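You operate a simulated robot arm through the tools that you are given. There is no shell and no other tool. Be economical: measure what you need, move in short steps, check, and stop when the job is done.

You are at the controls of a simulated two-armed robot. One attempt, no reset.

JOB
Pick up the yellow paddle with one hand, pass it to the other hand and put it on the shelf under the clay table.

It is judged by the outcome, as a careful person would: the job done as asked, and still so three seconds after it is handed in. It fails if anything else is knocked over, pushed out of place, dropped, spilled or broken.

ROBOT AND FRAMES
Two 7-joint arms with two-finger parallel grippers on one trunk, on a base that drives. Base frame: it is fixed to the floor where the robot stands at the start and does not move with it; the origin is under the middle of the robot, x ahead of it, y to its left, z up; the surface under the hand at the start is at about z = 860. Readings come in mm, degrees, newtons and seconds.
The left shoulder is at the start at [70, 176, 1070], the right one opposite. With the tool pointing down near the work surface each hand reaches from about 300 to 740 mm from the robot's upright axis, wherever it stands, measured 20 degrees to its own side. Places, roughly: shelf under the clay table [0, -2700, 200]; yellow paddle (3x2x21 cm) [500, 0, 1000]. Payload 3.43 kg a hand.
Tool frame (each hand has its own): the origin (TCP) lies between the finger pads and is the grasp point; the fingertips stand 30 mm ahead of it; z points along the fingers, y is the line along which they close. Largest opening 94 mm; finger width 28, thickness 10; the body of the gripper, 50 by 96 mm, starts 55 mm behind the TCP.
Orientation is that of the tool frame in the base frame, as a unit quaternion [w, x, y, z]. With the fingers straight down and closing along the base's y, the tool's x points along the base's -x, its y along +y and its z along -z.

CONTROLS
- The arms move only by the tool move_arm. It takes "left_motion", "right_motion" or both (then of equal length, played together; a hand with none holds still); each is a list of rows, each a list of 7 numbers: the shift along the tool's x, y, z in mm, then the turn, a rotation vector about the tool's x, y, z in degrees, then the gripper command, from -1 (shut) to 1 (fully open), values between in proportion. In form: [[dx, dy, dz, ax, ay, az, jaw], ...]. A call has 1 to 20 rows; each row is the pose to reach, as a shift and turn from the pose commanded when the call began, along the tool's axes at that moment. A row lasts 0.2 s, in which the tool goes at most 50 mm and 8.6 degrees; a call with a longer step from one row to the next is refused whole, and so is a gripper value outside its range. Where a pose cannot be reached the arm comes as near as it can. A force on the tool above 40 N (or 10 N above the force at the start of the call, whichever is more), or a blocked arm, ends the call early, and 0.2 s more pass. Each finger travels about 153 mm/s and halts on what it meets, pressing with about 31 N; the grip force reading is that of the motor and also rises with nothing between the fingers. The clock runs only during rows and for 0.2 s after the last one: add rows that repeat a pose to give the fingers time. It gives the time, the measured TCP pose, the force on the tool (base axes), the opening and the grip force at its end, in the units of the frame above (readings bear some noise), with the torque about the TCP (base axes, N m) and any sound that the robot's microphone picked up.
- Cameras (640 x 400 px; columns grow to the right, rows downward): "scene" is now at [139.9, 6.1, 1391.3]; the picture's right is [0.07, -1.00, 0.00], its down [-0.55, -0.04, -0.84] and it looks along [0.84, 0.06, -0.55] (base axes); focal length 250 px, centre (320, 200). "left" rides on the left gripper at [76, -14, -103] in its tool frame; the picture's right is [0.18, 0.98, 0.00], its down [-0.75, 0.14, -0.64] and it looks along [-0.63, 0.12, 0.77] (tool axes); focal length 243 px, centre (320, 200). "right" rides on the right gripper at [76, 14, -102] in its tool frame; the picture's right is [-0.18, 0.98, 0.00], its down [-0.75, -0.14, -0.64] and it looks along [-0.63, -0.12, 0.77] (tool axes); focal length 243 px, centre (320, 200). There is no depth. A picture from a camera that has moved, and an enlarged one, comes with that camera's place and axes in the base frame and with its lens.
- grab_frame(camera): a new picture of that camera. No time passes.
- slide_trunk(by): slides the trunk up (or, below 0, down) by that many mm; the arms and the scene camera ride with it, the base frame stays. It gives what a move gives, with no picture.
- base_move(legs): drives the robot by 1 to 6 legs, each [ahead, turn to the left] in mm and degrees, along the robot's own axes; the way and the turn of a leg run together, so that a leg with both is an arc; at most 1500 mm and 180 degrees a leg. The arms and the cameras ride along, it lands a little off, and it stops where it bumps. It gives what a move gives.
- head_to(pan, tilt): turns the head with the scene camera to pan (to the left, within 86 degrees either way) and tilt (down, from -29 to 69), counted from straight ahead of the robot. It gives what a move gives.
- zoom(camera, box): a new picture of the part [left, top, right, bottom] of that camera's present view, enlarged. No time passes.
- hand_in(): hands the job in; it is judged then, once.

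Go step by step. Nothing tells you exact positions but the pictures and the camera data: compare them with the known pose of the tool, close in by small moves and look again before you grip or let go. The budget is 120 turns and 100 pictures, counting those below and the enlarged ones. Unless the task says otherwise, let go and move clear before handing in, and close with one line.

The tools are called as a command line: name --argument value ..., lists and objects as JSON in quotes. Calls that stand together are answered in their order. move_arm: Moves the arms, as the interface text tells. Its arguments: {"type":"object","properties":{"left_motion":{"type":"array","items":{"type":"array","items":{"type":"number"}}},"right_motion":{"type":"array","items":{"type":"array","items":{"type":"number"}}}},"required":[]} The other tools are called the same way: slide_trunk (by) slides the trunk up or down; base_move (legs) drives the base; head_to (pan, tilt) turns the head that bears the scene camera; grab_frame (camera) takes a picture; zoom (camera, box) takes an enlarged picture of a part of a camera's view; hand_in () hands the job in.

At the start:

```text
time_s: 0.0
left_tool_pos: [539.9, 233.4, 1197.1]
left_orientation: [0.0, 0.0, 1.0, 0.0]
left_wrist_force: [-0.1, -1.4, 0.3]
left_wrist_torque: [0.01, 0.0, -0.01]
left_grip_width: 93.8
left_grip_force: 0.1
right_tool_pos: [563.9, -161.3, 1111.5]
right_orientation: [0.0, 0.0, 1.0, 0.0]
right_wrist_force: [-0.1, 0.1, 0.0]
right_wrist_torque: [-0.01, -0.02, 0.04]
right_grip_width: 94.2
right_grip_force: 0.2
trunk travel left (down, up): [-650.0, 190.0]
robot x, y, heading: [-2.8, 0.2, -0.2]
head pan, tilt: [3.8, 33.1]
```

scene: 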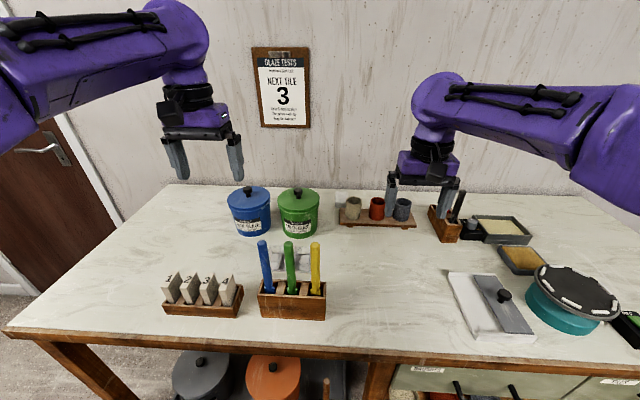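
right: 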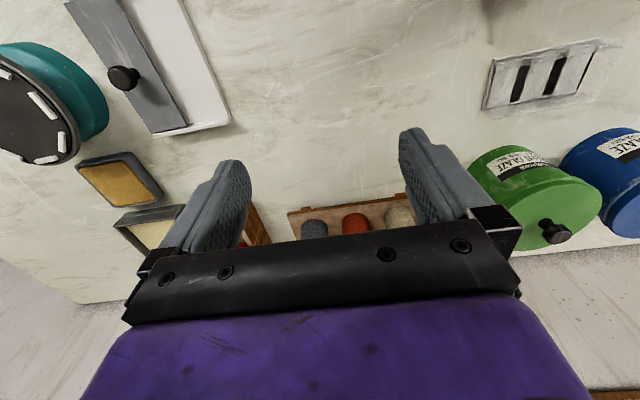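
left: 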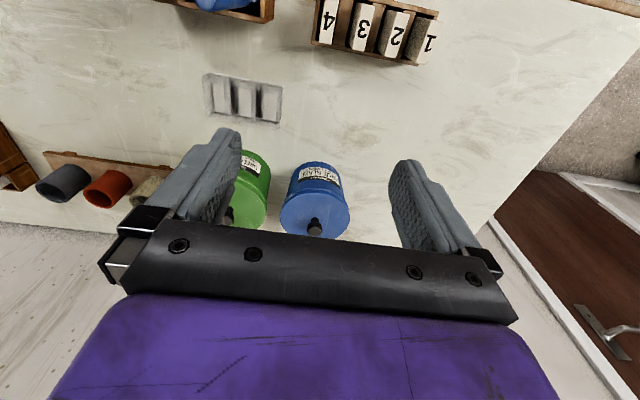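

The yellow paddle stands upright in a wooden rack with the blue and green ones. I'll look closer to locate it.

zoom --camera "scene" --box '[230, 220, 358, 330]'

head_to --pan -86 --tilt 30

grab_frame --camera "scene"

```text
3.64 times, centred on (294, 275) of scene
camera zoom: at [139.9, 6.1, 1391.3], right [0.07, -1.0, 0.0], down [-0.55, -0.04, -0.84], along [0.84, 0.06, -0.55], focal length 908 px, centre (414, -73)
```

zoom: 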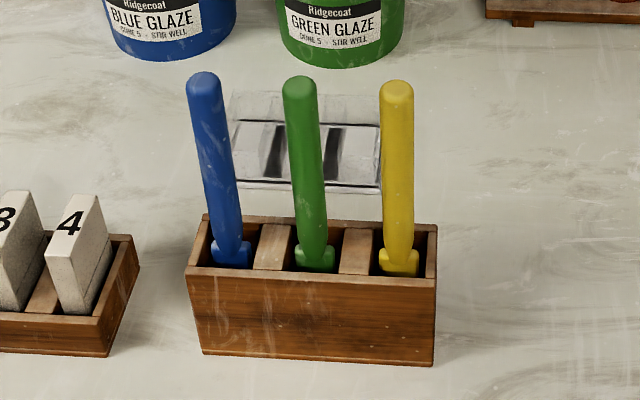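

```text
time_s: 1.6
left_tool_pos: [539.1, 233.3, 1196.0]
left_orientation: [0.0, 0.001, 1.0, 0.0]
left_wrist_force: [-0.9, -0.2, 0.2]
left_wrist_torque: [0.0, 0.0, 0.02]
left_grip_width: 94.1
left_grip_force: 0.0
right_tool_pos: [564.2, -161.0, 1111.4]
right_orientation: [0.0, 0.001, 1.0, 0.0]
right_wrist_force: [0.1, -1.1, 0.0]
right_wrist_torque: [-0.01, 0.01, 0.02]
right_grip_width: 94.2
right_grip_force: 0.0
trunk travel left (down, up): [-650.0, 190.0]
robot x, y, heading: [-1.3, -0.1, 0.3]
head pan, tilt: [-85.9, 30.0]
```

```text
95 pictures are left
camera scene: at [57.5, -90.0, 1396.2], right [-1.0, -0.07, 0.0], down [-0.04, 0.5, -0.87], along [0.06, -0.86, -0.5], focal length 250 px, centre (320, 200)
```

scene: 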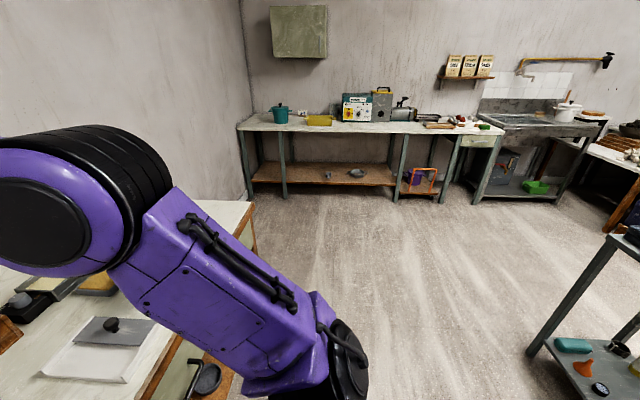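

The clay table is the one at the far wall with the wooden lower shelf. Zooming there.

zoom --camera "scene" --box '[230, 80, 470, 220]'

head_to --pan 3.8 --tilt 45

grab_frame --camera "scene"

```text
2.67 times, centred on (350, 150) of scene
camera zoom: at [57.5, -90.0, 1396.2], right [-1.0, -0.07, 0.0], down [-0.04, 0.5, -0.87], along [0.06, -0.86, -0.5], focal length 666 px, centre (240, 333)
```

zoom: 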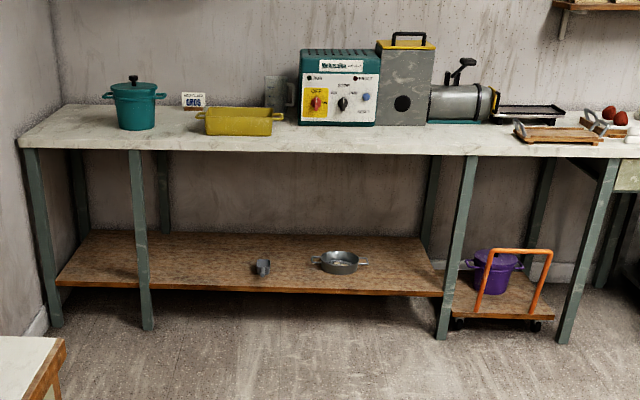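

```text
time_s: 3.3
left_tool_pos: [539.3, 232.9, 1195.6]
left_orientation: [0.0, 0.001, 1.0, 0.0]
left_wrist_force: [-0.7, -0.7, -0.8]
left_wrist_torque: [-0.01, 0.02, 0.02]
left_grip_width: 93.8
left_grip_force: 0.0
right_tool_pos: [564.6, -161.0, 1112.5]
right_orientation: [0.0, 0.001, 1.0, 0.0]
right_wrist_force: [0.9, 0.2, 0.4]
right_wrist_torque: [-0.02, 0.01, -0.01]
right_grip_width: 94.0
right_grip_force: 0.0
trunk travel left (down, up): [-650.0, 190.0]
robot x, y, heading: [-0.9, -2.7, 0.0]
head pan, tilt: [3.8, 45.0]
```

```text
93 pictures are left
camera scene: at [132.2, 5.5, 1373.6], right [0.07, -1.0, 0.0], down [-0.71, -0.05, -0.71], along [0.71, 0.05, -0.71], focal length 250 px, centre (320, 200)
```

scene: 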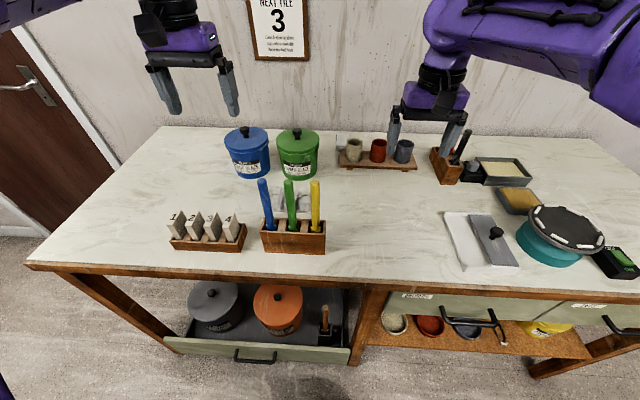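

Paddle estimate: handle axis at about x 485, y 39, top at z ≈ 1075. I'll bring the left hand above it with a partly closed jaw, move the right hand a bit aside, and look.

move_arm --left_motion '[[10, -38, 8, 0, 0, 0, 0.5], [20, -76, 16, 0, 0, 0, 0], [30, -114, 24, 0, 0, 0, 0], [40, -152, 32, 0, 0, 0, 0], [50, -190, 40, 0, 0, 0, 0], [54, -194, 44, 0, 0, 0, 0], [54, -194, 44, 0, 0, 0, 0]]' --right_motion '[[0, -16, 0, 0, 0, 0, 1], [0, -32, 0, 0, 0, 0, 1], [0, -48, 0, 0, 0, 0, 1], [0, -64, 0, 0, 0, 0, 1], [0, -80, 0, 0, 0, 0, 1], [0, -80, 0, 0, 0, 0, 1], [0, -80, 0, 0, 0, 0, 1]]'

grab_frame --camera "left"

grab_frame --camera "scene"

```text
time_s: 4.9
left_tool_pos: [486.9, 41.1, 1153.7]
left_orientation: [0.0, 0.001, 1.0, 0.0]
left_wrist_force: [-0.3, -0.4, -1.5]
left_wrist_torque: [0.02, 0.0, 0.01]
left_grip_width: 47.1
left_grip_force: 0.1
right_tool_pos: [563.8, -240.4, 1111.4]
right_orientation: [0.0, 0.001, 1.0, 0.0]
right_wrist_force: [0.2, 0.4, -0.5]
right_wrist_torque: [0.01, 0.01, 0.0]
right_grip_width: 94.1
right_grip_force: 0.0
trunk travel left (down, up): [-650.0, 190.0]
robot x, y, heading: [-1.8, -1.1, -0.1]
head pan, tilt: [3.8, 45.0]
```

```text
92 pictures are left
camera left: at [410.6, 26.2, 1256.7], right [-0.18, 0.98, 0.0], down [0.75, 0.14, 0.64], along [0.63, 0.12, -0.77], focal length 243 px, centre (320, 200)
```

left: 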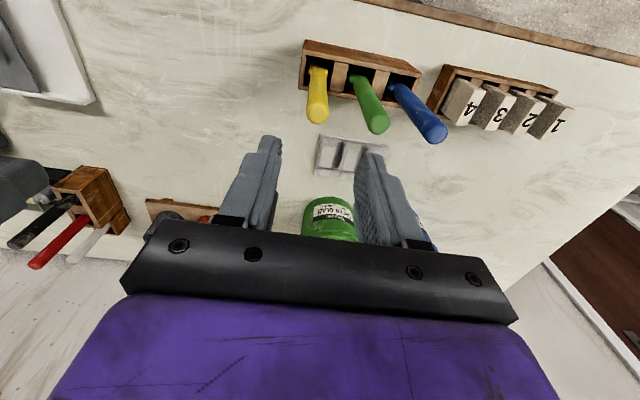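

```text
91 pictures are left
camera scene: at [132.2, 5.1, 1373.5], right [0.07, -1.0, 0.0], down [-0.71, -0.05, -0.71], along [0.71, 0.05, -0.71], focal length 250 px, centre (320, 200)
```

scene: 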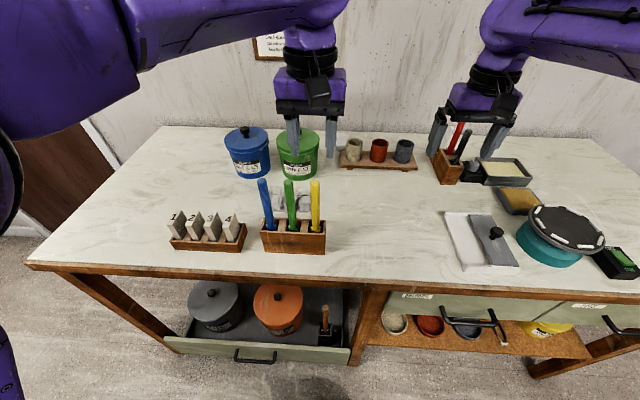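

Both cameras agree: paddle top at about (484, 39, 1066), green handle 45 mm to its left. I narrow the jaw to about 36 mm and descend partway first, then look.

move_arm --left_motion '[[3, -2, 0, 0, 0, 0, -0.23], [4, -2, 20, 0, 0, 0, -0.23], [4, -2, 40, 0, 0, 0, -0.23], [4, -2, 50, 0, 0, 0, -0.23], [4, -2, 50, 0, 0, 0, -0.23]]'

grab_frame --camera "left"

zoom --camera "scene" --box '[240, 80, 400, 260]'

```text
time_s: 6.1
left_tool_pos: [482.6, 37.7, 1102.2]
left_orientation: [0.0, 0.002, 1.0, 0.0]
left_wrist_force: [0.2, -0.4, 0.4]
left_wrist_torque: [0.03, 0.0, 0.0]
left_grip_width: 36.3
left_grip_force: 0.1
right_tool_pos: [564.7, -240.2, 1110.5]
right_orientation: [0.0, 0.001, 1.0, 0.0]
right_wrist_force: [-0.3, 0.4, -0.1]
right_wrist_torque: [0.04, -0.03, -0.02]
right_grip_width: 94.0
right_grip_force: 0.1
trunk travel left (down, up): [-650.0, 190.0]
robot x, y, heading: [0.2, 2.2, 0.1]
head pan, tilt: [3.8, 45.0]
```

```text
90 pictures are left
camera left: at [406.8, 24.4, 1204.8], right [-0.18, 0.98, 0.0], down [0.75, 0.14, 0.64], along [0.63, 0.12, -0.77], focal length 243 px, centre (320, 200)
```

left: 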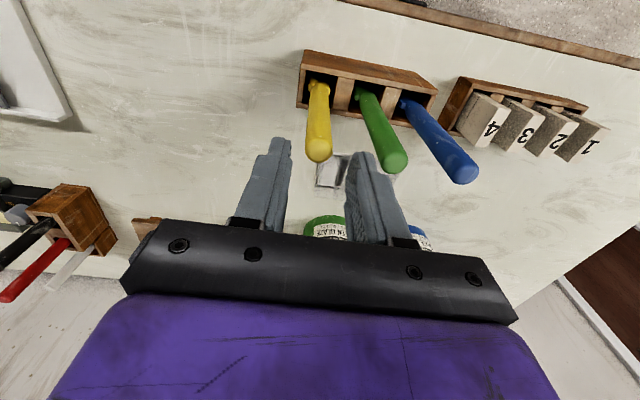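

```text
2.22 times, centred on (320, 170) of scene
camera zoom: at [132.2, 5.4, 1373.5], right [0.07, -1.0, 0.0], down [-0.71, -0.05, -0.71], along [0.71, 0.05, -0.71], focal length 555 px, centre (320, 267)
```

zoom: 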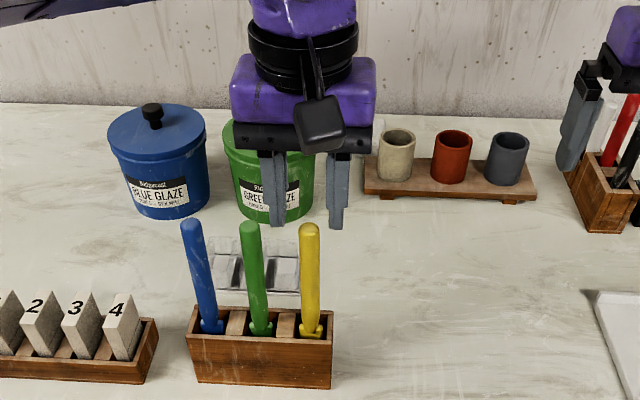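

The paddle top sits right between the fingertips. Descending the rest and closing.

move_arm --left_motion '[[0, 1, 20, 0, 0, 0, -0.23], [0, 1, 40, 0, 0, 0, -0.23], [1, 1, 56, 0, 0, 0, -0.23], [1, 1, 56, 0, 0, 0, -0.23]]'

grab_frame --camera "left"

zoom --camera "scene" --box '[240, 120, 400, 260]'

```text
time_s: 7.1
left_tool_pos: [480.2, 37.7, 1045.4]
left_orientation: [0.0, 0.0, 1.0, 0.0]
left_wrist_force: [-0.1, 0.1, 1.1]
left_wrist_torque: [-0.01, -0.04, -0.02]
left_grip_width: 36.4
left_grip_force: 0.1
right_tool_pos: [563.6, -240.3, 1110.4]
right_orientation: [0.0, 0.0, 1.0, -0.001]
right_wrist_force: [0.3, -0.8, 0.2]
right_wrist_torque: [0.0, -0.02, 0.01]
right_grip_width: 94.2
right_grip_force: 0.2
trunk travel left (down, up): [-650.0, 190.0]
robot x, y, heading: [-1.5, -0.3, -0.0]
head pan, tilt: [3.8, 45.0]
```

```text
88 pictures are left
camera left: at [403.4, 24.4, 1148.4], right [-0.18, 0.98, 0.0], down [0.75, 0.14, 0.64], along [0.63, 0.12, -0.77], focal length 243 px, centre (320, 200)
```

left: 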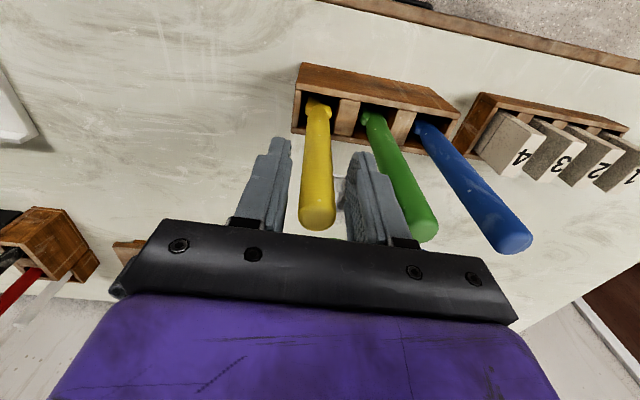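

```text
2.86 times, centred on (320, 190) of scene
camera zoom: at [132.1, 5.4, 1373.6], right [0.07, -1.0, 0.0], down [-0.71, -0.05, -0.71], along [0.71, 0.05, -0.71], focal length 713 px, centre (320, 229)
```

zoom: 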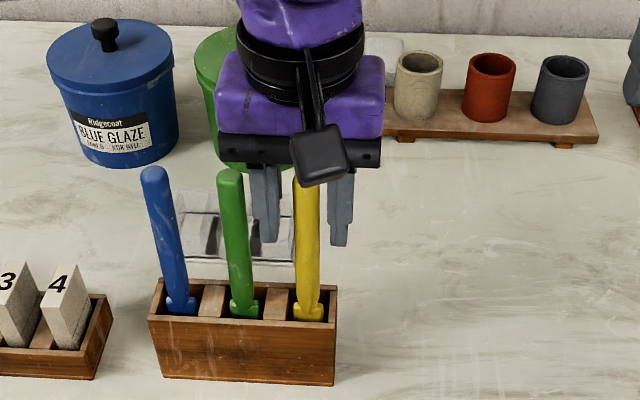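

Fingers straddle the handle cleanly. Closing, then lifting straight up.

move_arm --left_motion '[[0, 0, 0, 0, 0, 0, -0.6], [0, 0, 0, 0, 0, 0, -1], [0, 0, 0, 0, 0, 0, -1], [0, 0, 0, 0, 0, 0, -1]]'

move_arm --left_motion '[[0, 0, -15, 0, 0, 0, -1], [0, 0, -40, 0, 0, 0, -1], [0, 0, -70, 0, 0, 0, -1], [0, 0, -100, 0, 0, 0, -1], [0, 0, -130, 0, 0, 0, -1], [0, 0, -130, 0, 0, 0, -1]]'

grab_frame --camera "scene"

grab_frame --camera "left"

```text
time_s: 8.1
left_tool_pos: [479.1, 37.0, 1045.2]
left_orientation: [0.0, 0.001, 1.0, 0.0]
left_wrist_force: [-0.1, -0.1, 0.9]
left_wrist_torque: [-0.04, -0.04, 0.01]
left_grip_width: 16.8
left_grip_force: 30.7
right_tool_pos: [564.2, -240.1, 1111.4]
right_orientation: [0.0, 0.002, 1.0, 0.0]
right_wrist_force: [0.9, 0.8, 0.4]
right_wrist_torque: [-0.03, 0.01, 0.03]
right_grip_width: 93.9
right_grip_force: 0.0
trunk travel left (down, up): [-650.0, 190.0]
robot x, y, heading: [1.6, -4.7, -0.1]
head pan, tilt: [3.8, 45.0]
```

```text
time_s: 9.5
left_tool_pos: [478.7, 38.5, 1176.1]
left_orientation: [0.001, 0.0, 1.0, 0.0]
left_wrist_force: [-0.2, -0.3, -1.5]
left_wrist_torque: [-0.02, -0.01, -0.02]
left_grip_width: 16.7
left_grip_force: 30.4
right_tool_pos: [563.7, -239.7, 1111.2]
right_orientation: [0.0, 0.001, 1.0, 0.0]
right_wrist_force: [-0.3, -0.7, 0.0]
right_wrist_torque: [0.02, -0.02, 0.04]
right_grip_width: 94.2
right_grip_force: 0.1
trunk travel left (down, up): [-650.0, 190.0]
robot x, y, heading: [1.4, 1.5, 0.2]
head pan, tilt: [3.8, 45.0]
```

```text
86 pictures are left
camera scene: at [132.5, 5.4, 1373.5], right [0.07, -1.0, 0.0], down [-0.71, -0.05, -0.71], along [0.71, 0.05, -0.71], focal length 250 px, centre (320, 200)
```

scene: 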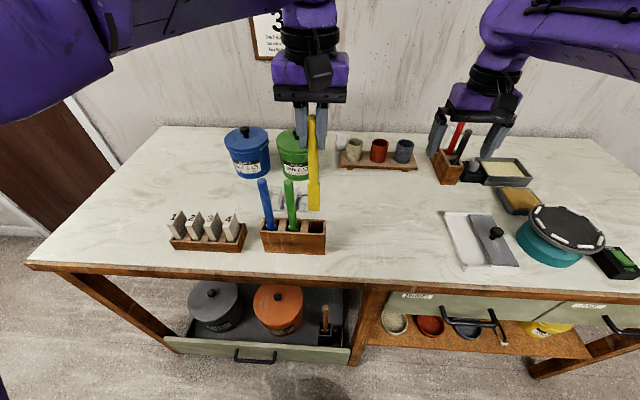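

```text
85 pictures are left
camera left: at [402.8, 25.2, 1278.7], right [-0.18, 0.98, 0.0], down [0.75, 0.14, 0.64], along [0.63, 0.12, -0.77], focal length 243 px, centre (320, 200)
```

left: 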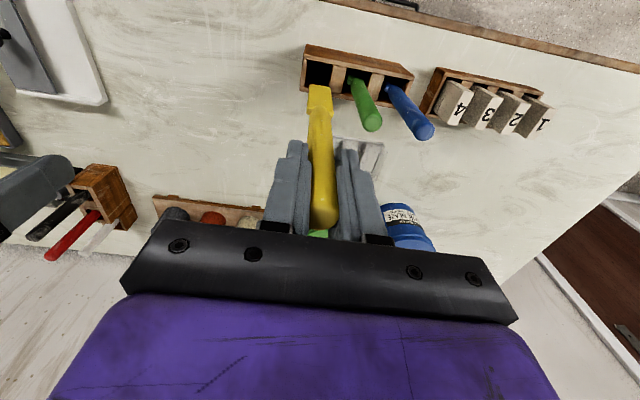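

The paddle is out. I'll lift clear of the other paddles and look around to see how much room there is before backing from the table.

move_arm --left_motion '[[0, 0, -30, 0, 0, 0, -1], [0, 0, -60, 0, 0, 0, -1], [0, 0, -90, 0, 0, 0, -1], [0, 0, -120, 0, 0, 0, -1], [0, 0, -120, 0, 0, 0, -1]]'

head_to --pan 86 --tilt 25

grab_frame --camera "scene"

head_to --pan -86 --tilt 50

grab_frame --camera "scene"

```text
time_s: 10.7
left_tool_pos: [478.8, 38.2, 1295.1]
left_orientation: [0.002, 0.0, 1.0, -0.001]
left_wrist_force: [-0.4, 0.7, -0.8]
left_wrist_torque: [-0.03, 0.0, 0.02]
left_grip_width: 17.0
left_grip_force: 30.6
right_tool_pos: [563.8, -240.6, 1112.4]
right_orientation: [0.001, 0.001, 1.0, 0.001]
right_wrist_force: [0.6, -0.2, 0.2]
right_wrist_torque: [0.02, -0.01, -0.01]
right_grip_width: 94.2
right_grip_force: 0.0
trunk travel left (down, up): [-650.0, 190.0]
robot x, y, heading: [1.2, -1.0, -0.2]
head pan, tilt: [3.8, 45.0]
```

```text
time_s: 12.2
left_tool_pos: [480.9, 38.4, 1293.5]
left_orientation: [0.001, 0.0, 1.0, 0.0]
left_wrist_force: [-0.2, 0.0, -1.3]
left_wrist_torque: [0.02, -0.01, -0.03]
left_grip_width: 16.6
left_grip_force: 30.8
right_tool_pos: [564.5, -240.9, 1111.7]
right_orientation: [0.0, 0.001, 1.0, 0.0]
right_wrist_force: [0.3, -0.5, 0.1]
right_wrist_torque: [-0.02, 0.0, -0.07]
right_grip_width: 94.0
right_grip_force: 0.1
trunk travel left (down, up): [-650.0, 190.0]
robot x, y, heading: [0.1, 1.8, -0.0]
head pan, tilt: [85.9, 25.0]
```

```text
84 pictures are left
camera scene: at [57.7, 91.9, 1404.1], right [1.0, -0.07, 0.0], down [-0.03, -0.42, -0.91], along [0.06, 0.9, -0.42], focal length 250 px, centre (320, 200)
```

scene: 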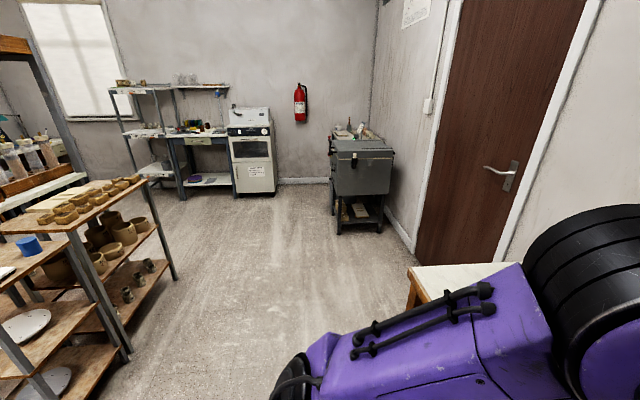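

```text
time_s: 14.8
left_tool_pos: [480.4, 39.1, 1295.2]
left_orientation: [0.001, 0.001, 1.0, 0.0]
left_wrist_force: [-0.7, -0.1, -0.9]
left_wrist_torque: [0.0, 0.03, 0.01]
left_grip_width: 16.9
left_grip_force: 31.1
right_tool_pos: [564.3, -239.5, 1112.0]
right_orientation: [0.0, 0.001, 1.0, 0.0]
right_wrist_force: [0.2, 0.6, -0.4]
right_wrist_torque: [0.01, 0.01, -0.03]
right_grip_width: 93.9
right_grip_force: 0.0
trunk travel left (down, up): [-650.0, 190.0]
robot x, y, heading: [0.5, -4.3, -0.1]
head pan, tilt: [-85.9, 50.0]
```

```text
83 pictures are left
camera scene: at [56.6, -76.8, 1366.6], right [-1.0, -0.07, 0.0], down [-0.05, 0.76, -0.64], along [0.05, -0.64, -0.77], focal length 250 px, centre (320, 200)
```

scene: 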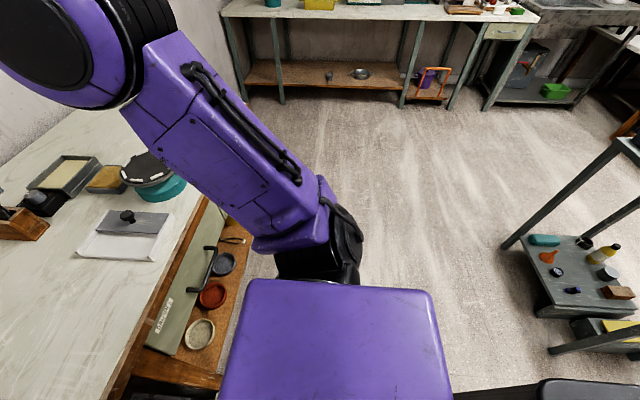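

There is clear floor behind (obstacles only beyond x ≈ -1000). I back off 400 mm so the handover takes place over open floor.

base_move --legs '[[-400, 0]]'

head_to --pan 0 --tilt 25

grab_frame --camera "scene"

```text
time_s: 17.4
left_tool_pos: [60.6, 41.4, 1295.0]
left_orientation: [0.0, -0.005, 1.0, -0.001]
left_wrist_force: [-0.1, -0.5, 0.0]
left_wrist_torque: [0.07, 0.03, 0.03]
left_grip_width: 16.4
left_grip_force: 30.9
right_tool_pos: [145.5, -237.5, 1111.1]
right_orientation: [0.0, -0.003, 1.0, 0.0]
right_wrist_force: [-0.5, 0.2, 0.1]
right_wrist_torque: [-0.01, 0.0, 0.0]
right_grip_width: 93.9
right_grip_force: 0.0
trunk travel left (down, up): [-650.0, 190.0]
robot x, y, heading: [-419.0, -1.5, 0.6]
head pan, tilt: [-85.9, 50.0]
```

```text
time_s: 19.0
left_tool_pos: [58.6, 41.3, 1294.3]
left_orientation: [0.001, -0.004, 1.0, 0.0]
left_wrist_force: [0.1, 0.0, -1.1]
left_wrist_torque: [-0.08, -0.01, 0.02]
left_grip_width: 16.4
left_grip_force: 31.1
right_tool_pos: [146.3, -236.4, 1111.4]
right_orientation: [-0.001, -0.003, 1.0, -0.001]
right_wrist_force: [0.0, -0.3, 0.0]
right_wrist_torque: [0.01, -0.01, 0.01]
right_grip_width: 94.0
right_grip_force: 0.1
trunk travel left (down, up): [-650.0, 190.0]
robot x, y, heading: [-419.4, -7.3, 0.3]
head pan, tilt: [0.0, 25.0]
```

```text
82 pictures are left
camera scene: at [-277.1, -0.7, 1404.1], right [0.01, -1.0, 0.0], down [-0.42, 0.0, -0.91], along [0.91, 0.01, -0.42], focal length 250 px, centre (320, 200)
```

scene: 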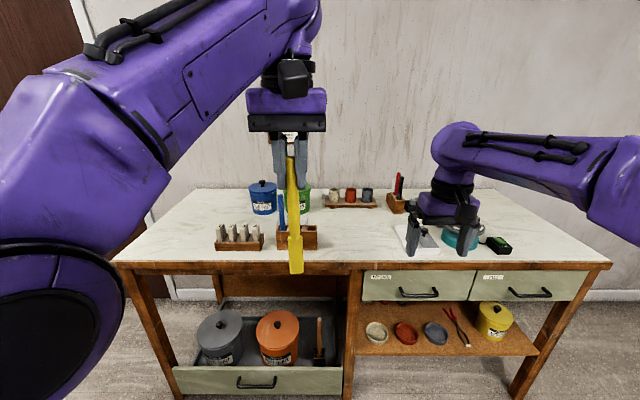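

Everything rides steadily. Now I bring the left hand a little forward/down with a 45° yaw, and swing the right hand to point diagonally forward-left (15° upward) at a staging point short of the paddle.

move_arm --left_motion '[[-17, 0, 16, 0, 0, -7.5, -1], [-34, 0, 32, 0, 0, -15, -1], [-51, 0, 48, 0, 0, -22.5, -1], [-68, 0, 64, 0, 0, -30, -1], [-85, 0, 80, 0, 0, -37.5, -1], [-100, 0, 95, 0, 0, -45, -1], [-100, 0, 95, 0, 0, -45, -1]]'

move_arm --right_motion '[[6.6, 12.6, 2.5, -2.93, -7.06, -2.24, 1], [13.3, 25.1, 5, -5.86, -14.13, -4.49, 1], [19.9, 37.7, 7.5, -8.79, -21.19, -6.73, 1], [26.6, 50.3, 10, -11.71, -28.26, -8.97, 1], [33.2, 62.9, 12.5, -14.64, -35.32, -11.21, 1], [39.9, 75.4, 15, -17.57, -42.39, -13.46, 1], [46.5, 88, 17.5, -20.5, -49.45, -15.7, 1], [53.1, 100.6, 20, -23.43, -56.51, -17.94, 1], [59.8, 113.1, 22.5, -26.36, -63.58, -20.19, 1], [66.4, 125.7, 25, -29.29, -70.64, -22.43, 1], [73.1, 138.3, 27.5, -32.21, -77.71, -24.67, 1], [79.7, 150.9, 30, -35.14, -84.77, -26.91, 1], [86.4, 163.4, 32.5, -38.07, -91.84, -29.16, 1], [93, 176, 35, -41, -98.9, -31.4, 1], [93, 176, 35, -41, -98.9, -31.4, 1]]'

grab_frame --camera "scene"

grab_frame --camera "right"

```text
time_s: 20.6
left_tool_pos: [156.3, 47.7, 1192.0]
left_orientation: [0.003, -0.387, 0.922, -0.003]
left_wrist_force: [0.7, 0.4, -0.5]
left_wrist_torque: [-0.01, -0.03, 0.0]
left_grip_width: 16.4
left_grip_force: 31.2
left hand out of reach, approached as far as the arm can: row 5, 6, 7
right_tool_pos: [145.7, -235.9, 1110.5]
right_orientation: [0.001, -0.003, 1.0, 0.0]
right_wrist_force: [-0.6, -0.7, -0.4]
right_wrist_torque: [-0.02, 0.02, 0.04]
right_grip_width: 94.0
right_grip_force: 0.1
trunk travel left (down, up): [-650.0, 190.0]
robot x, y, heading: [-418.3, -3.7, 0.5]
head pan, tilt: [0.0, 25.0]
```

```text
time_s: 23.8
left_tool_pos: [155.8, 44.3, 1192.3]
left_orientation: [0.004, -0.386, 0.922, 0.0]
left_wrist_force: [-0.2, -1.7, -0.4]
left_wrist_torque: [0.05, 0.0, 0.01]
left_grip_width: 16.5
left_grip_force: 31.4
right_tool_pos: [61.1, -55.1, 1086.6]
right_orientation: [0.733, -0.235, 0.56, 0.307]
right_wrist_force: [0.6, -1.3, -1.2]
right_wrist_torque: [0.0, -0.01, 0.04]
right_grip_width: 94.2
right_grip_force: 0.0
right hand out of reach, approached as far as the arm can: row 13, 14, 15
trunk travel left (down, up): [-650.0, 190.0]
robot x, y, heading: [-419.4, -1.3, 0.4]
head pan, tilt: [0.0, 25.0]
```

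```text
81 pictures are left
camera scene: at [-277.4, -6.2, 1404.2], right [0.01, -1.0, 0.0], down [-0.42, 0.0, -0.91], along [0.91, 0.01, -0.42], focal length 250 px, centre (320, 200)
```

scene: 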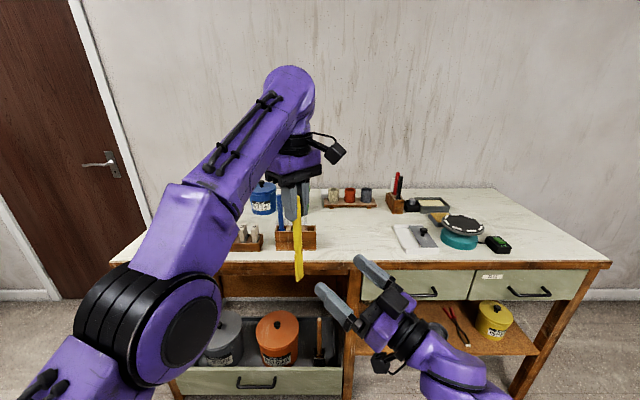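

```text
80 pictures are left
camera right: at [-5.3, -100.5, 987.5], right [-0.73, 0.66, 0.18], down [-0.47, -0.68, 0.56], along [0.49, 0.33, 0.81], focal length 243 px, centre (320, 200)
```

right: 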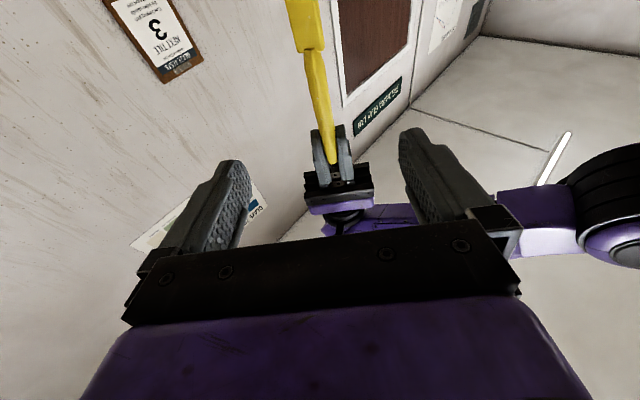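

The right hand points at the paddle as planned. Zooming to fix the handle line accurately.

zoom --camera "scene" --box '[250, 160, 410, 300]'

zoom --camera "right" --box '[240, 0, 420, 200]'

```text
2.86 times, centred on (330, 230) of scene
camera zoom: at [-277.4, -6.2, 1404.2], right [0.01, -1.0, 0.0], down [-0.42, 0.0, -0.91], along [0.91, 0.01, -0.42], focal length 713 px, centre (291, 114)
```

zoom: 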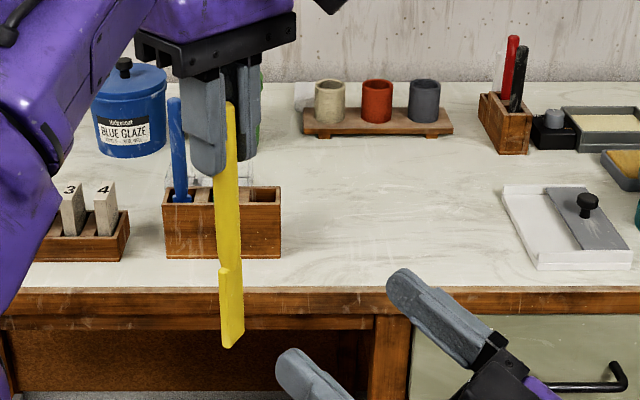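

```text
2.00 times, centred on (330, 100) of right
camera zoom: at [-5.3, -100.5, 987.5], right [-0.73, 0.66, 0.18], down [-0.47, -0.68, 0.56], along [0.49, 0.33, 0.81], focal length 485 px, centre (300, 400)
```

zoom: 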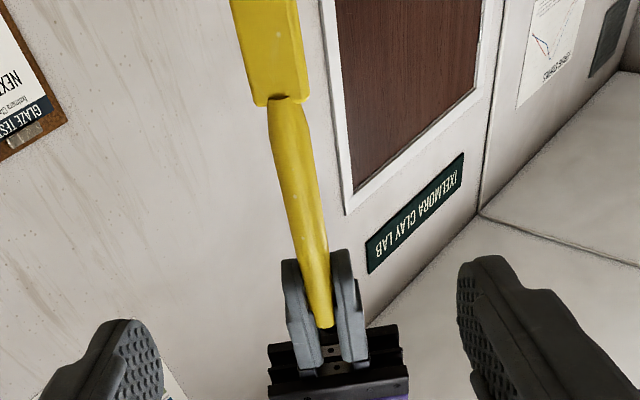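

Handle axis near the grip height is about (157, 45), neck at z ≈ 1077; I aim the right hand at z ≈ 1110. Approaching most of the way first.

move_arm --right_motion '[[5, 0, 15, 0, 0, 0, 1], [10, 1, 35, 0, 0, 0, 1], [13, 1, 60, 0, 0, 0, 1], [13, 1, 90, 0, 0, 0, 1], [13, 1, 90, 0, 0, 0, 1]]'

grab_frame --camera "right"

zoom --camera "scene" --box '[250, 160, 410, 300]'

```text
time_s: 25.0
left_tool_pos: [155.5, 48.2, 1192.9]
left_orientation: [0.002, -0.386, 0.922, -0.003]
left_wrist_force: [-0.1, 0.2, -1.1]
left_wrist_torque: [-0.01, -0.01, -0.01]
left_grip_width: 16.6
left_grip_force: 30.9
right_tool_pos: [123.1, 16.8, 1095.9]
right_orientation: [0.732, -0.235, 0.562, 0.307]
right_wrist_force: [0.3, -0.1, 0.2]
right_wrist_torque: [0.01, 0.0, 0.0]
right_grip_width: 94.1
right_grip_force: 0.1
trunk travel left (down, up): [-650.0, 190.0]
robot x, y, heading: [-415.4, -1.1, 0.5]
head pan, tilt: [0.0, 25.0]
```

```text
77 pictures are left
camera right: at [56.6, -29.9, 997.8], right [-0.73, 0.66, 0.18], down [-0.47, -0.68, 0.56], along [0.49, 0.33, 0.81], focal length 243 px, centre (320, 200)
```

right: 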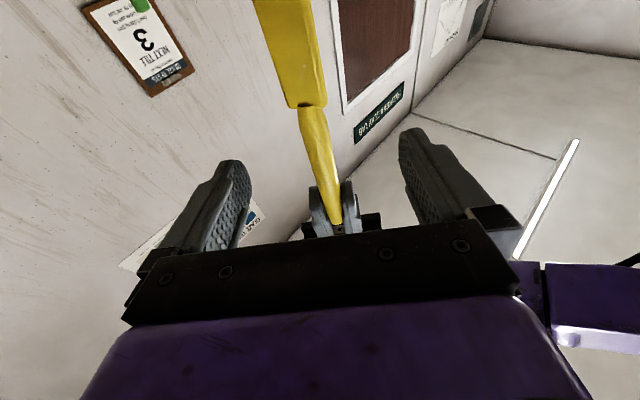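

```text
2.86 times, centred on (330, 230) of scene
camera zoom: at [-277.7, -1.3, 1404.2], right [0.01, -1.0, 0.0], down [-0.42, 0.0, -0.91], along [0.91, 0.01, -0.42], focal length 713 px, centre (291, 114)
```

zoom: 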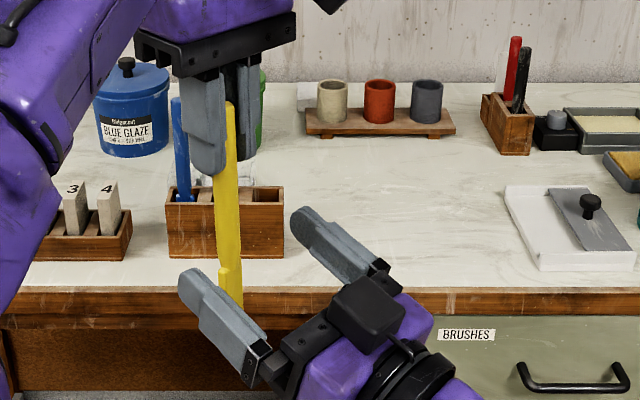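

Well aligned. Final 47 mm along the tool axis.

move_arm --right_motion '[[-2, -1, 20, 0, 0, 0, 1], [-4, -1, 40, 0, 0, 0, 1], [-4, -1, 47, 0, 0, 0, 1], [-4, -1, 47, 0, 0, 0, 1]]'

grab_frame --camera "right"

zoom --camera "scene" --box '[250, 160, 410, 300]'

```text
time_s: 26.0
left_tool_pos: [156.1, 50.7, 1192.5]
left_orientation: [0.003, -0.387, 0.922, -0.003]
left_wrist_force: [-0.4, -0.3, 0.2]
left_wrist_torque: [0.03, 0.01, -0.03]
left_grip_width: 16.3
left_grip_force: 31.4
right_tool_pos: [154.3, 45.3, 1113.9]
right_orientation: [0.731, -0.236, 0.562, 0.307]
right_wrist_force: [-0.3, -0.1, 0.2]
right_wrist_torque: [0.02, -0.02, -0.04]
right_grip_width: 93.9
right_grip_force: 0.2
trunk travel left (down, up): [-650.0, 190.0]
robot x, y, heading: [-419.5, -1.8, 0.4]
head pan, tilt: [0.0, 25.0]
```

```text
75 pictures are left
camera right: at [88.2, -1.0, 1014.6], right [-0.73, 0.66, 0.18], down [-0.47, -0.68, 0.56], along [0.49, 0.33, 0.81], focal length 243 px, centre (320, 200)
```

right: 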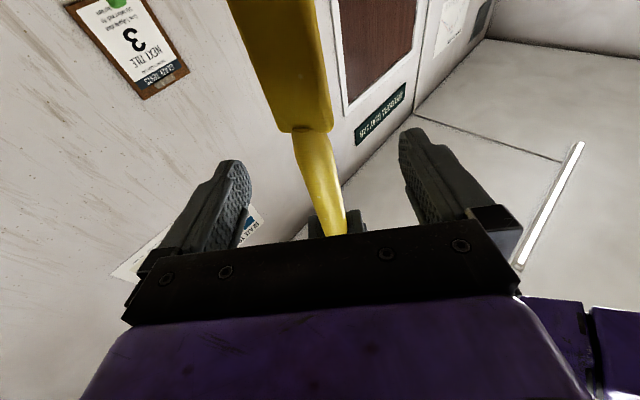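

```text
2.86 times, centred on (330, 230) of scene
camera zoom: at [-277.2, -0.6, 1404.1], right [0.01, -1.0, 0.0], down [-0.42, 0.0, -0.91], along [0.91, 0.01, -0.42], focal length 713 px, centre (291, 114)
```

zoom: 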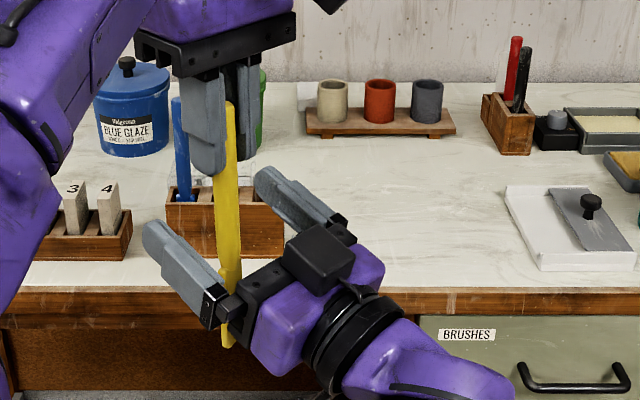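

The handle sits between the right fingers at the TCP. Closing the right hand while the left keeps hold.

move_arm --right_motion '[[0, 0, 0, 0, 0, 0, 0.4], [0, 0, 0, 0, 0, 0, -0.2], [0, 0, 0, 0, 0, 0, -0.6], [0, 0, 0, 0, 0, 0, -1], [0, 0, 0, 0, 0, 0, -1], [0, 0, 0, 0, 0, 0, -1]]'

zoom --camera "scene" --box '[250, 160, 410, 300]'

grab_frame --camera "right"

```text
time_s: 27.4
left_tool_pos: [157.1, 48.5, 1192.1]
left_orientation: [0.003, -0.387, 0.922, -0.003]
left_wrist_force: [8.3, -3.7, 1.0]
left_wrist_torque: [-0.4, -0.62, -0.01]
left_grip_width: 16.6
left_grip_force: 31.3
right_tool_pos: [154.6, 44.5, 1113.9]
right_orientation: [0.732, -0.235, 0.561, 0.307]
right_wrist_force: [-9.2, 4.3, -1.6]
right_wrist_torque: [0.09, -0.03, 0.03]
right_grip_width: 20.4
right_grip_force: 30.8
trunk travel left (down, up): [-650.0, 190.0]
robot x, y, heading: [-420.4, -4.4, 0.7]
head pan, tilt: [0.0, 25.0]
```

```text
2.86 times, centred on (330, 230) of scene
camera zoom: at [-277.1, -0.6, 1404.1], right [0.01, -1.0, 0.0], down [-0.42, 0.0, -0.91], along [0.91, 0.01, -0.42], focal length 713 px, centre (291, 114)
```

zoom: 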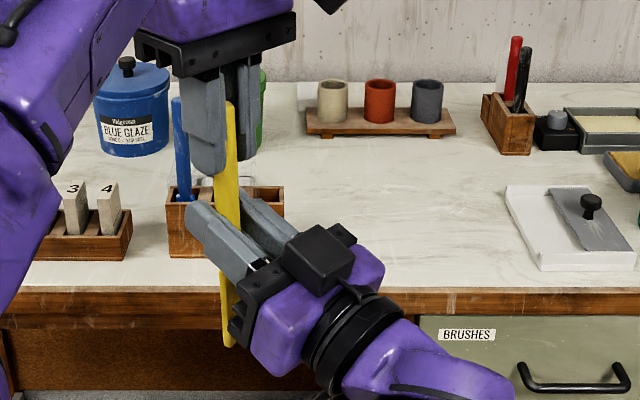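

```text
72 pictures are left
camera right: at [87.8, -0.8, 1014.5], right [-0.73, 0.65, 0.18], down [-0.47, -0.68, 0.56], along [0.49, 0.33, 0.81], focal length 243 px, centre (320, 200)
```

right: 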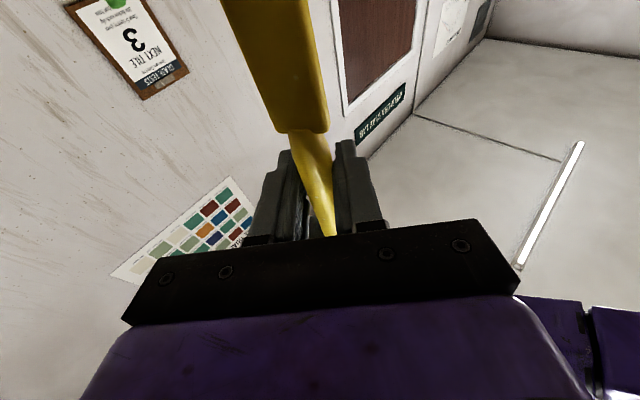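

The right hand has it (20 mm, 31 N). Opening the left and rising straight up off the handle.

move_arm --left_motion '[[0, 0, 0, 0, 0, 0, -0.4], [0, 0, 0, 0, 0, 0, 0.0], [0, 0, 0, 0, 0, 0, 0.0], [0, 0, -20, 0, 0, 0, 0.0], [0, 0, -45, 0, 0, 0, 0.0], [0, 0, -80, 0, 0, 0, 0.0], [0, 0, -80, 0, 0, 0, 0.0]]'

grab_frame --camera "scene"

grab_frame --camera "right"

```text
time_s: 29.0
left_tool_pos: [141.3, 81.3, 1229.6]
left_orientation: [0.001, -0.387, 0.922, -0.002]
left_wrist_force: [11.6, -7.3, -2.4]
left_wrist_torque: [-0.15, -0.34, 0.17]
left_grip_width: 54.7
left_grip_force: 7.0
left hand out of reach, approached as far as the arm can: row 4, 5, 6, 7
right_tool_pos: [153.3, 44.4, 1115.8]
right_orientation: [0.732, -0.236, 0.56, 0.308]
right_wrist_force: [-12.3, 7.3, 2.7]
right_wrist_torque: [-0.63, -0.96, 0.12]
right_grip_width: 21.8
right_grip_force: 30.9
trunk travel left (down, up): [-650.0, 190.0]
robot x, y, heading: [-420.5, -4.8, 0.6]
head pan, tilt: [0.0, 25.0]
```

```text
71 pictures are left
camera scene: at [-277.9, -0.6, 1404.2], right [0.01, -1.0, 0.0], down [-0.42, 0.0, -0.91], along [0.91, 0.01, -0.42], focal length 250 px, centre (320, 200)
```

scene: 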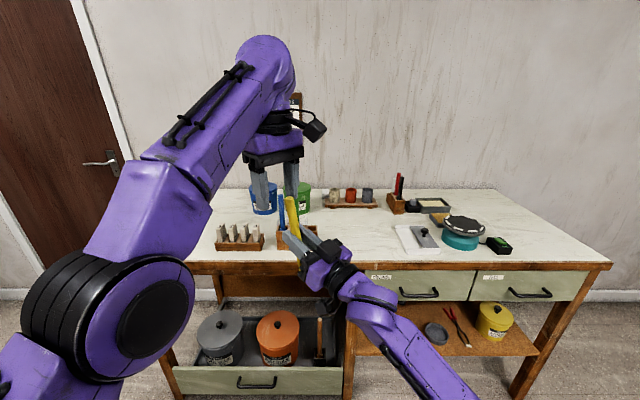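

```text
70 pictures are left
camera right: at [86.8, -0.4, 1015.2], right [-0.74, 0.65, 0.18], down [-0.47, -0.68, 0.56], along [0.49, 0.33, 0.81], focal length 243 px, centre (320, 200)
```

right: 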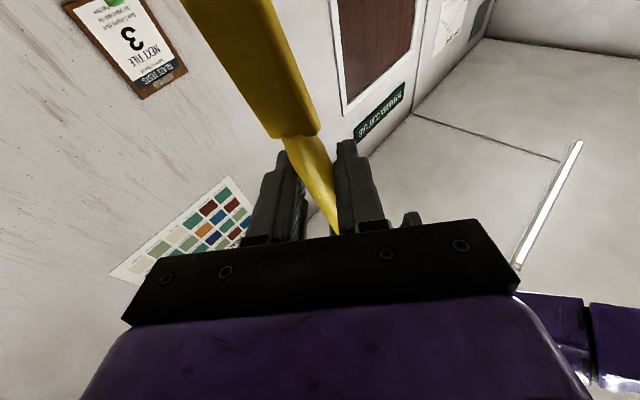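

The left arm hit its reach limit and drifted sideways, tilting the paddle slightly. I'll look closely before freeing it.

zoom --camera "scene" --box '[220, 140, 380, 280]'

grab_frame --camera "left"

```text
2.86 times, centred on (300, 210) of scene
camera zoom: at [-277.9, -0.6, 1404.2], right [0.01, -1.0, 0.0], down [-0.42, 0.0, -0.91], along [0.91, 0.01, -0.42], focal length 713 px, centre (377, 171)
```

zoom: 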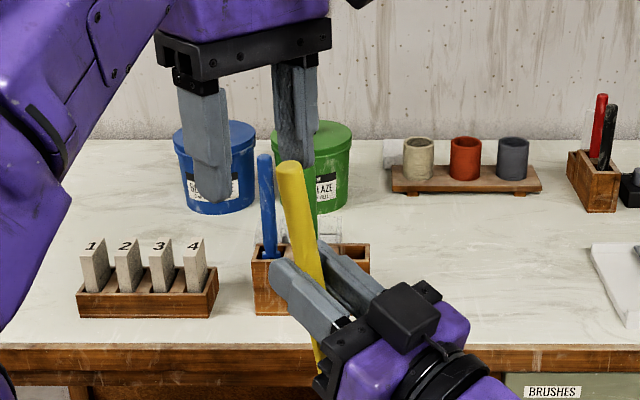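

```text
68 pictures are left
camera left: at [98.5, 16.7, 1332.5], right [-0.83, 0.56, 0.0], down [0.43, 0.64, 0.64], along [0.36, 0.53, -0.77], focal length 243 px, centre (320, 200)
```

left: 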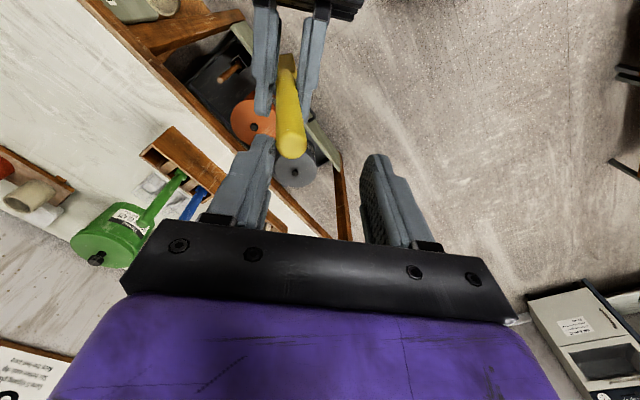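

The left's one finger just leans on the paddle's tip. I open the left fully and slide it out along its finger-width direction (tool +x, toward the robot), which doesn't push the paddle.

move_arm --left_motion '[[0, 0, 0, 0, 0, 0, 0.5], [0, -4, 0, 0, 0, 0, 1], [15, -4, 0, 0, 0, 0, 1], [30, -4, 0, 0, 0, 0, 1], [30, -4, 0, 0, 0, 0, 1]]'

grab_frame --camera "left"

```text
time_s: 30.2
left_tool_pos: [123.8, 57.0, 1231.3]
left_orientation: [-0.001, -0.387, 0.922, -0.001]
left_wrist_force: [0.8, -0.3, -0.6]
left_wrist_torque: [0.01, 0.03, -0.02]
left_grip_width: 94.1
left_grip_force: 0.1
left hand out of reach, approached as far as the arm can: row 2
right_tool_pos: [154.7, 44.7, 1114.8]
right_orientation: [0.731, -0.236, 0.562, 0.307]
right_wrist_force: [-0.2, 0.0, -0.6]
right_wrist_torque: [0.0, -0.03, 0.02]
right_grip_width: 20.4
right_grip_force: 30.7
trunk travel left (down, up): [-650.0, 190.0]
robot x, y, heading: [-423.1, -0.4, 0.5]
head pan, tilt: [0.0, 25.0]
```

```text
67 pictures are left
camera left: at [80.6, -5.7, 1333.9], right [-0.83, 0.56, 0.0], down [0.43, 0.64, 0.64], along [0.36, 0.53, -0.77], focal length 243 px, centre (320, 200)
```

left: 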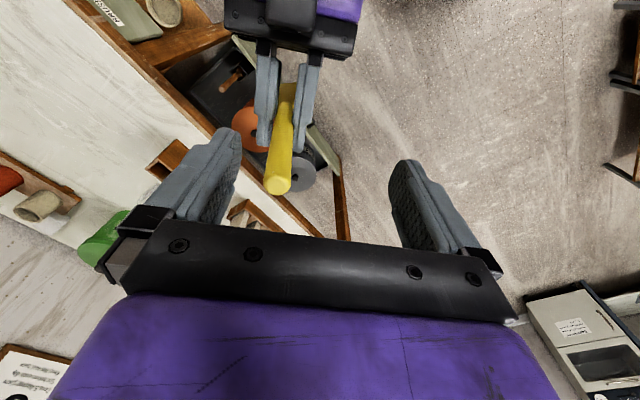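

Free of contact; the right hand holds the paddle firmly. Raise the left hand away and back, then check the paddle's angle.

move_arm --left_motion '[[20, 0, -20, 0, 0, 4, 1], [40, 10, -45, 0, 0, 12, 1], [50, 40, -70, 0, 0, 20, 1], [50, 80, -80, 0, 0, 28, 1], [50, 125, -80, 0, 0, 36, 1], [50, 160, -80, 0, 0, 44, 1], [50, 160, -80, 0, 0, 44, 1]]'

grab_frame --camera "scene"

grab_frame --camera "right"

```text
time_s: 31.8
left_tool_pos: [-27.2, 131.1, 1312.5]
left_orientation: [0.001, -0.011, 1.0, 0.001]
left_wrist_force: [0.2, 0.0, 0.2]
left_wrist_torque: [0.02, -0.01, 0.0]
left_grip_width: 94.0
left_grip_force: 0.1
left hand out of reach, approached as far as the arm can: row 2, 3
right_tool_pos: [153.0, 43.0, 1114.1]
right_orientation: [0.732, -0.234, 0.561, 0.307]
right_wrist_force: [0.2, -0.3, -0.3]
right_wrist_torque: [-0.01, 0.02, -0.01]
right_grip_width: 20.3
right_grip_force: 31.2
trunk travel left (down, up): [-650.0, 190.0]
robot x, y, heading: [-419.1, -4.3, 0.2]
head pan, tilt: [0.0, 25.0]
```

```text
66 pictures are left
camera scene: at [-277.7, -2.9, 1404.2], right [0.01, -1.0, 0.0], down [-0.42, 0.0, -0.91], along [0.91, 0.01, -0.42], focal length 250 px, centre (320, 200)
```

scene: 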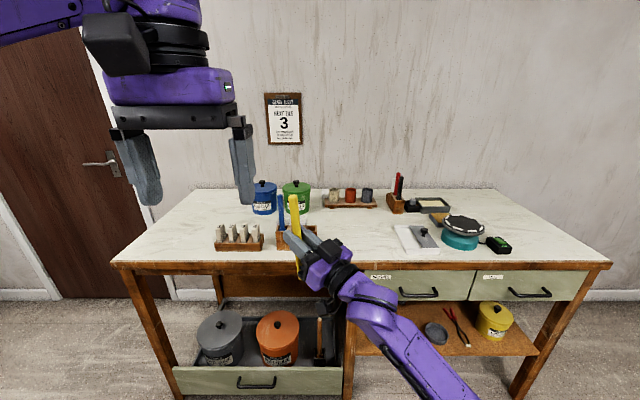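

```text
65 pictures are left
camera right: at [87.7, -2.8, 1014.7], right [-0.73, 0.66, 0.18], down [-0.47, -0.68, 0.56], along [0.49, 0.33, 0.81], focal length 243 px, centre (320, 200)
```

right: 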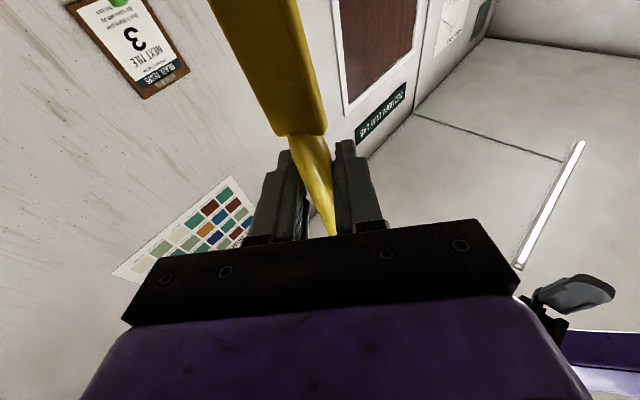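

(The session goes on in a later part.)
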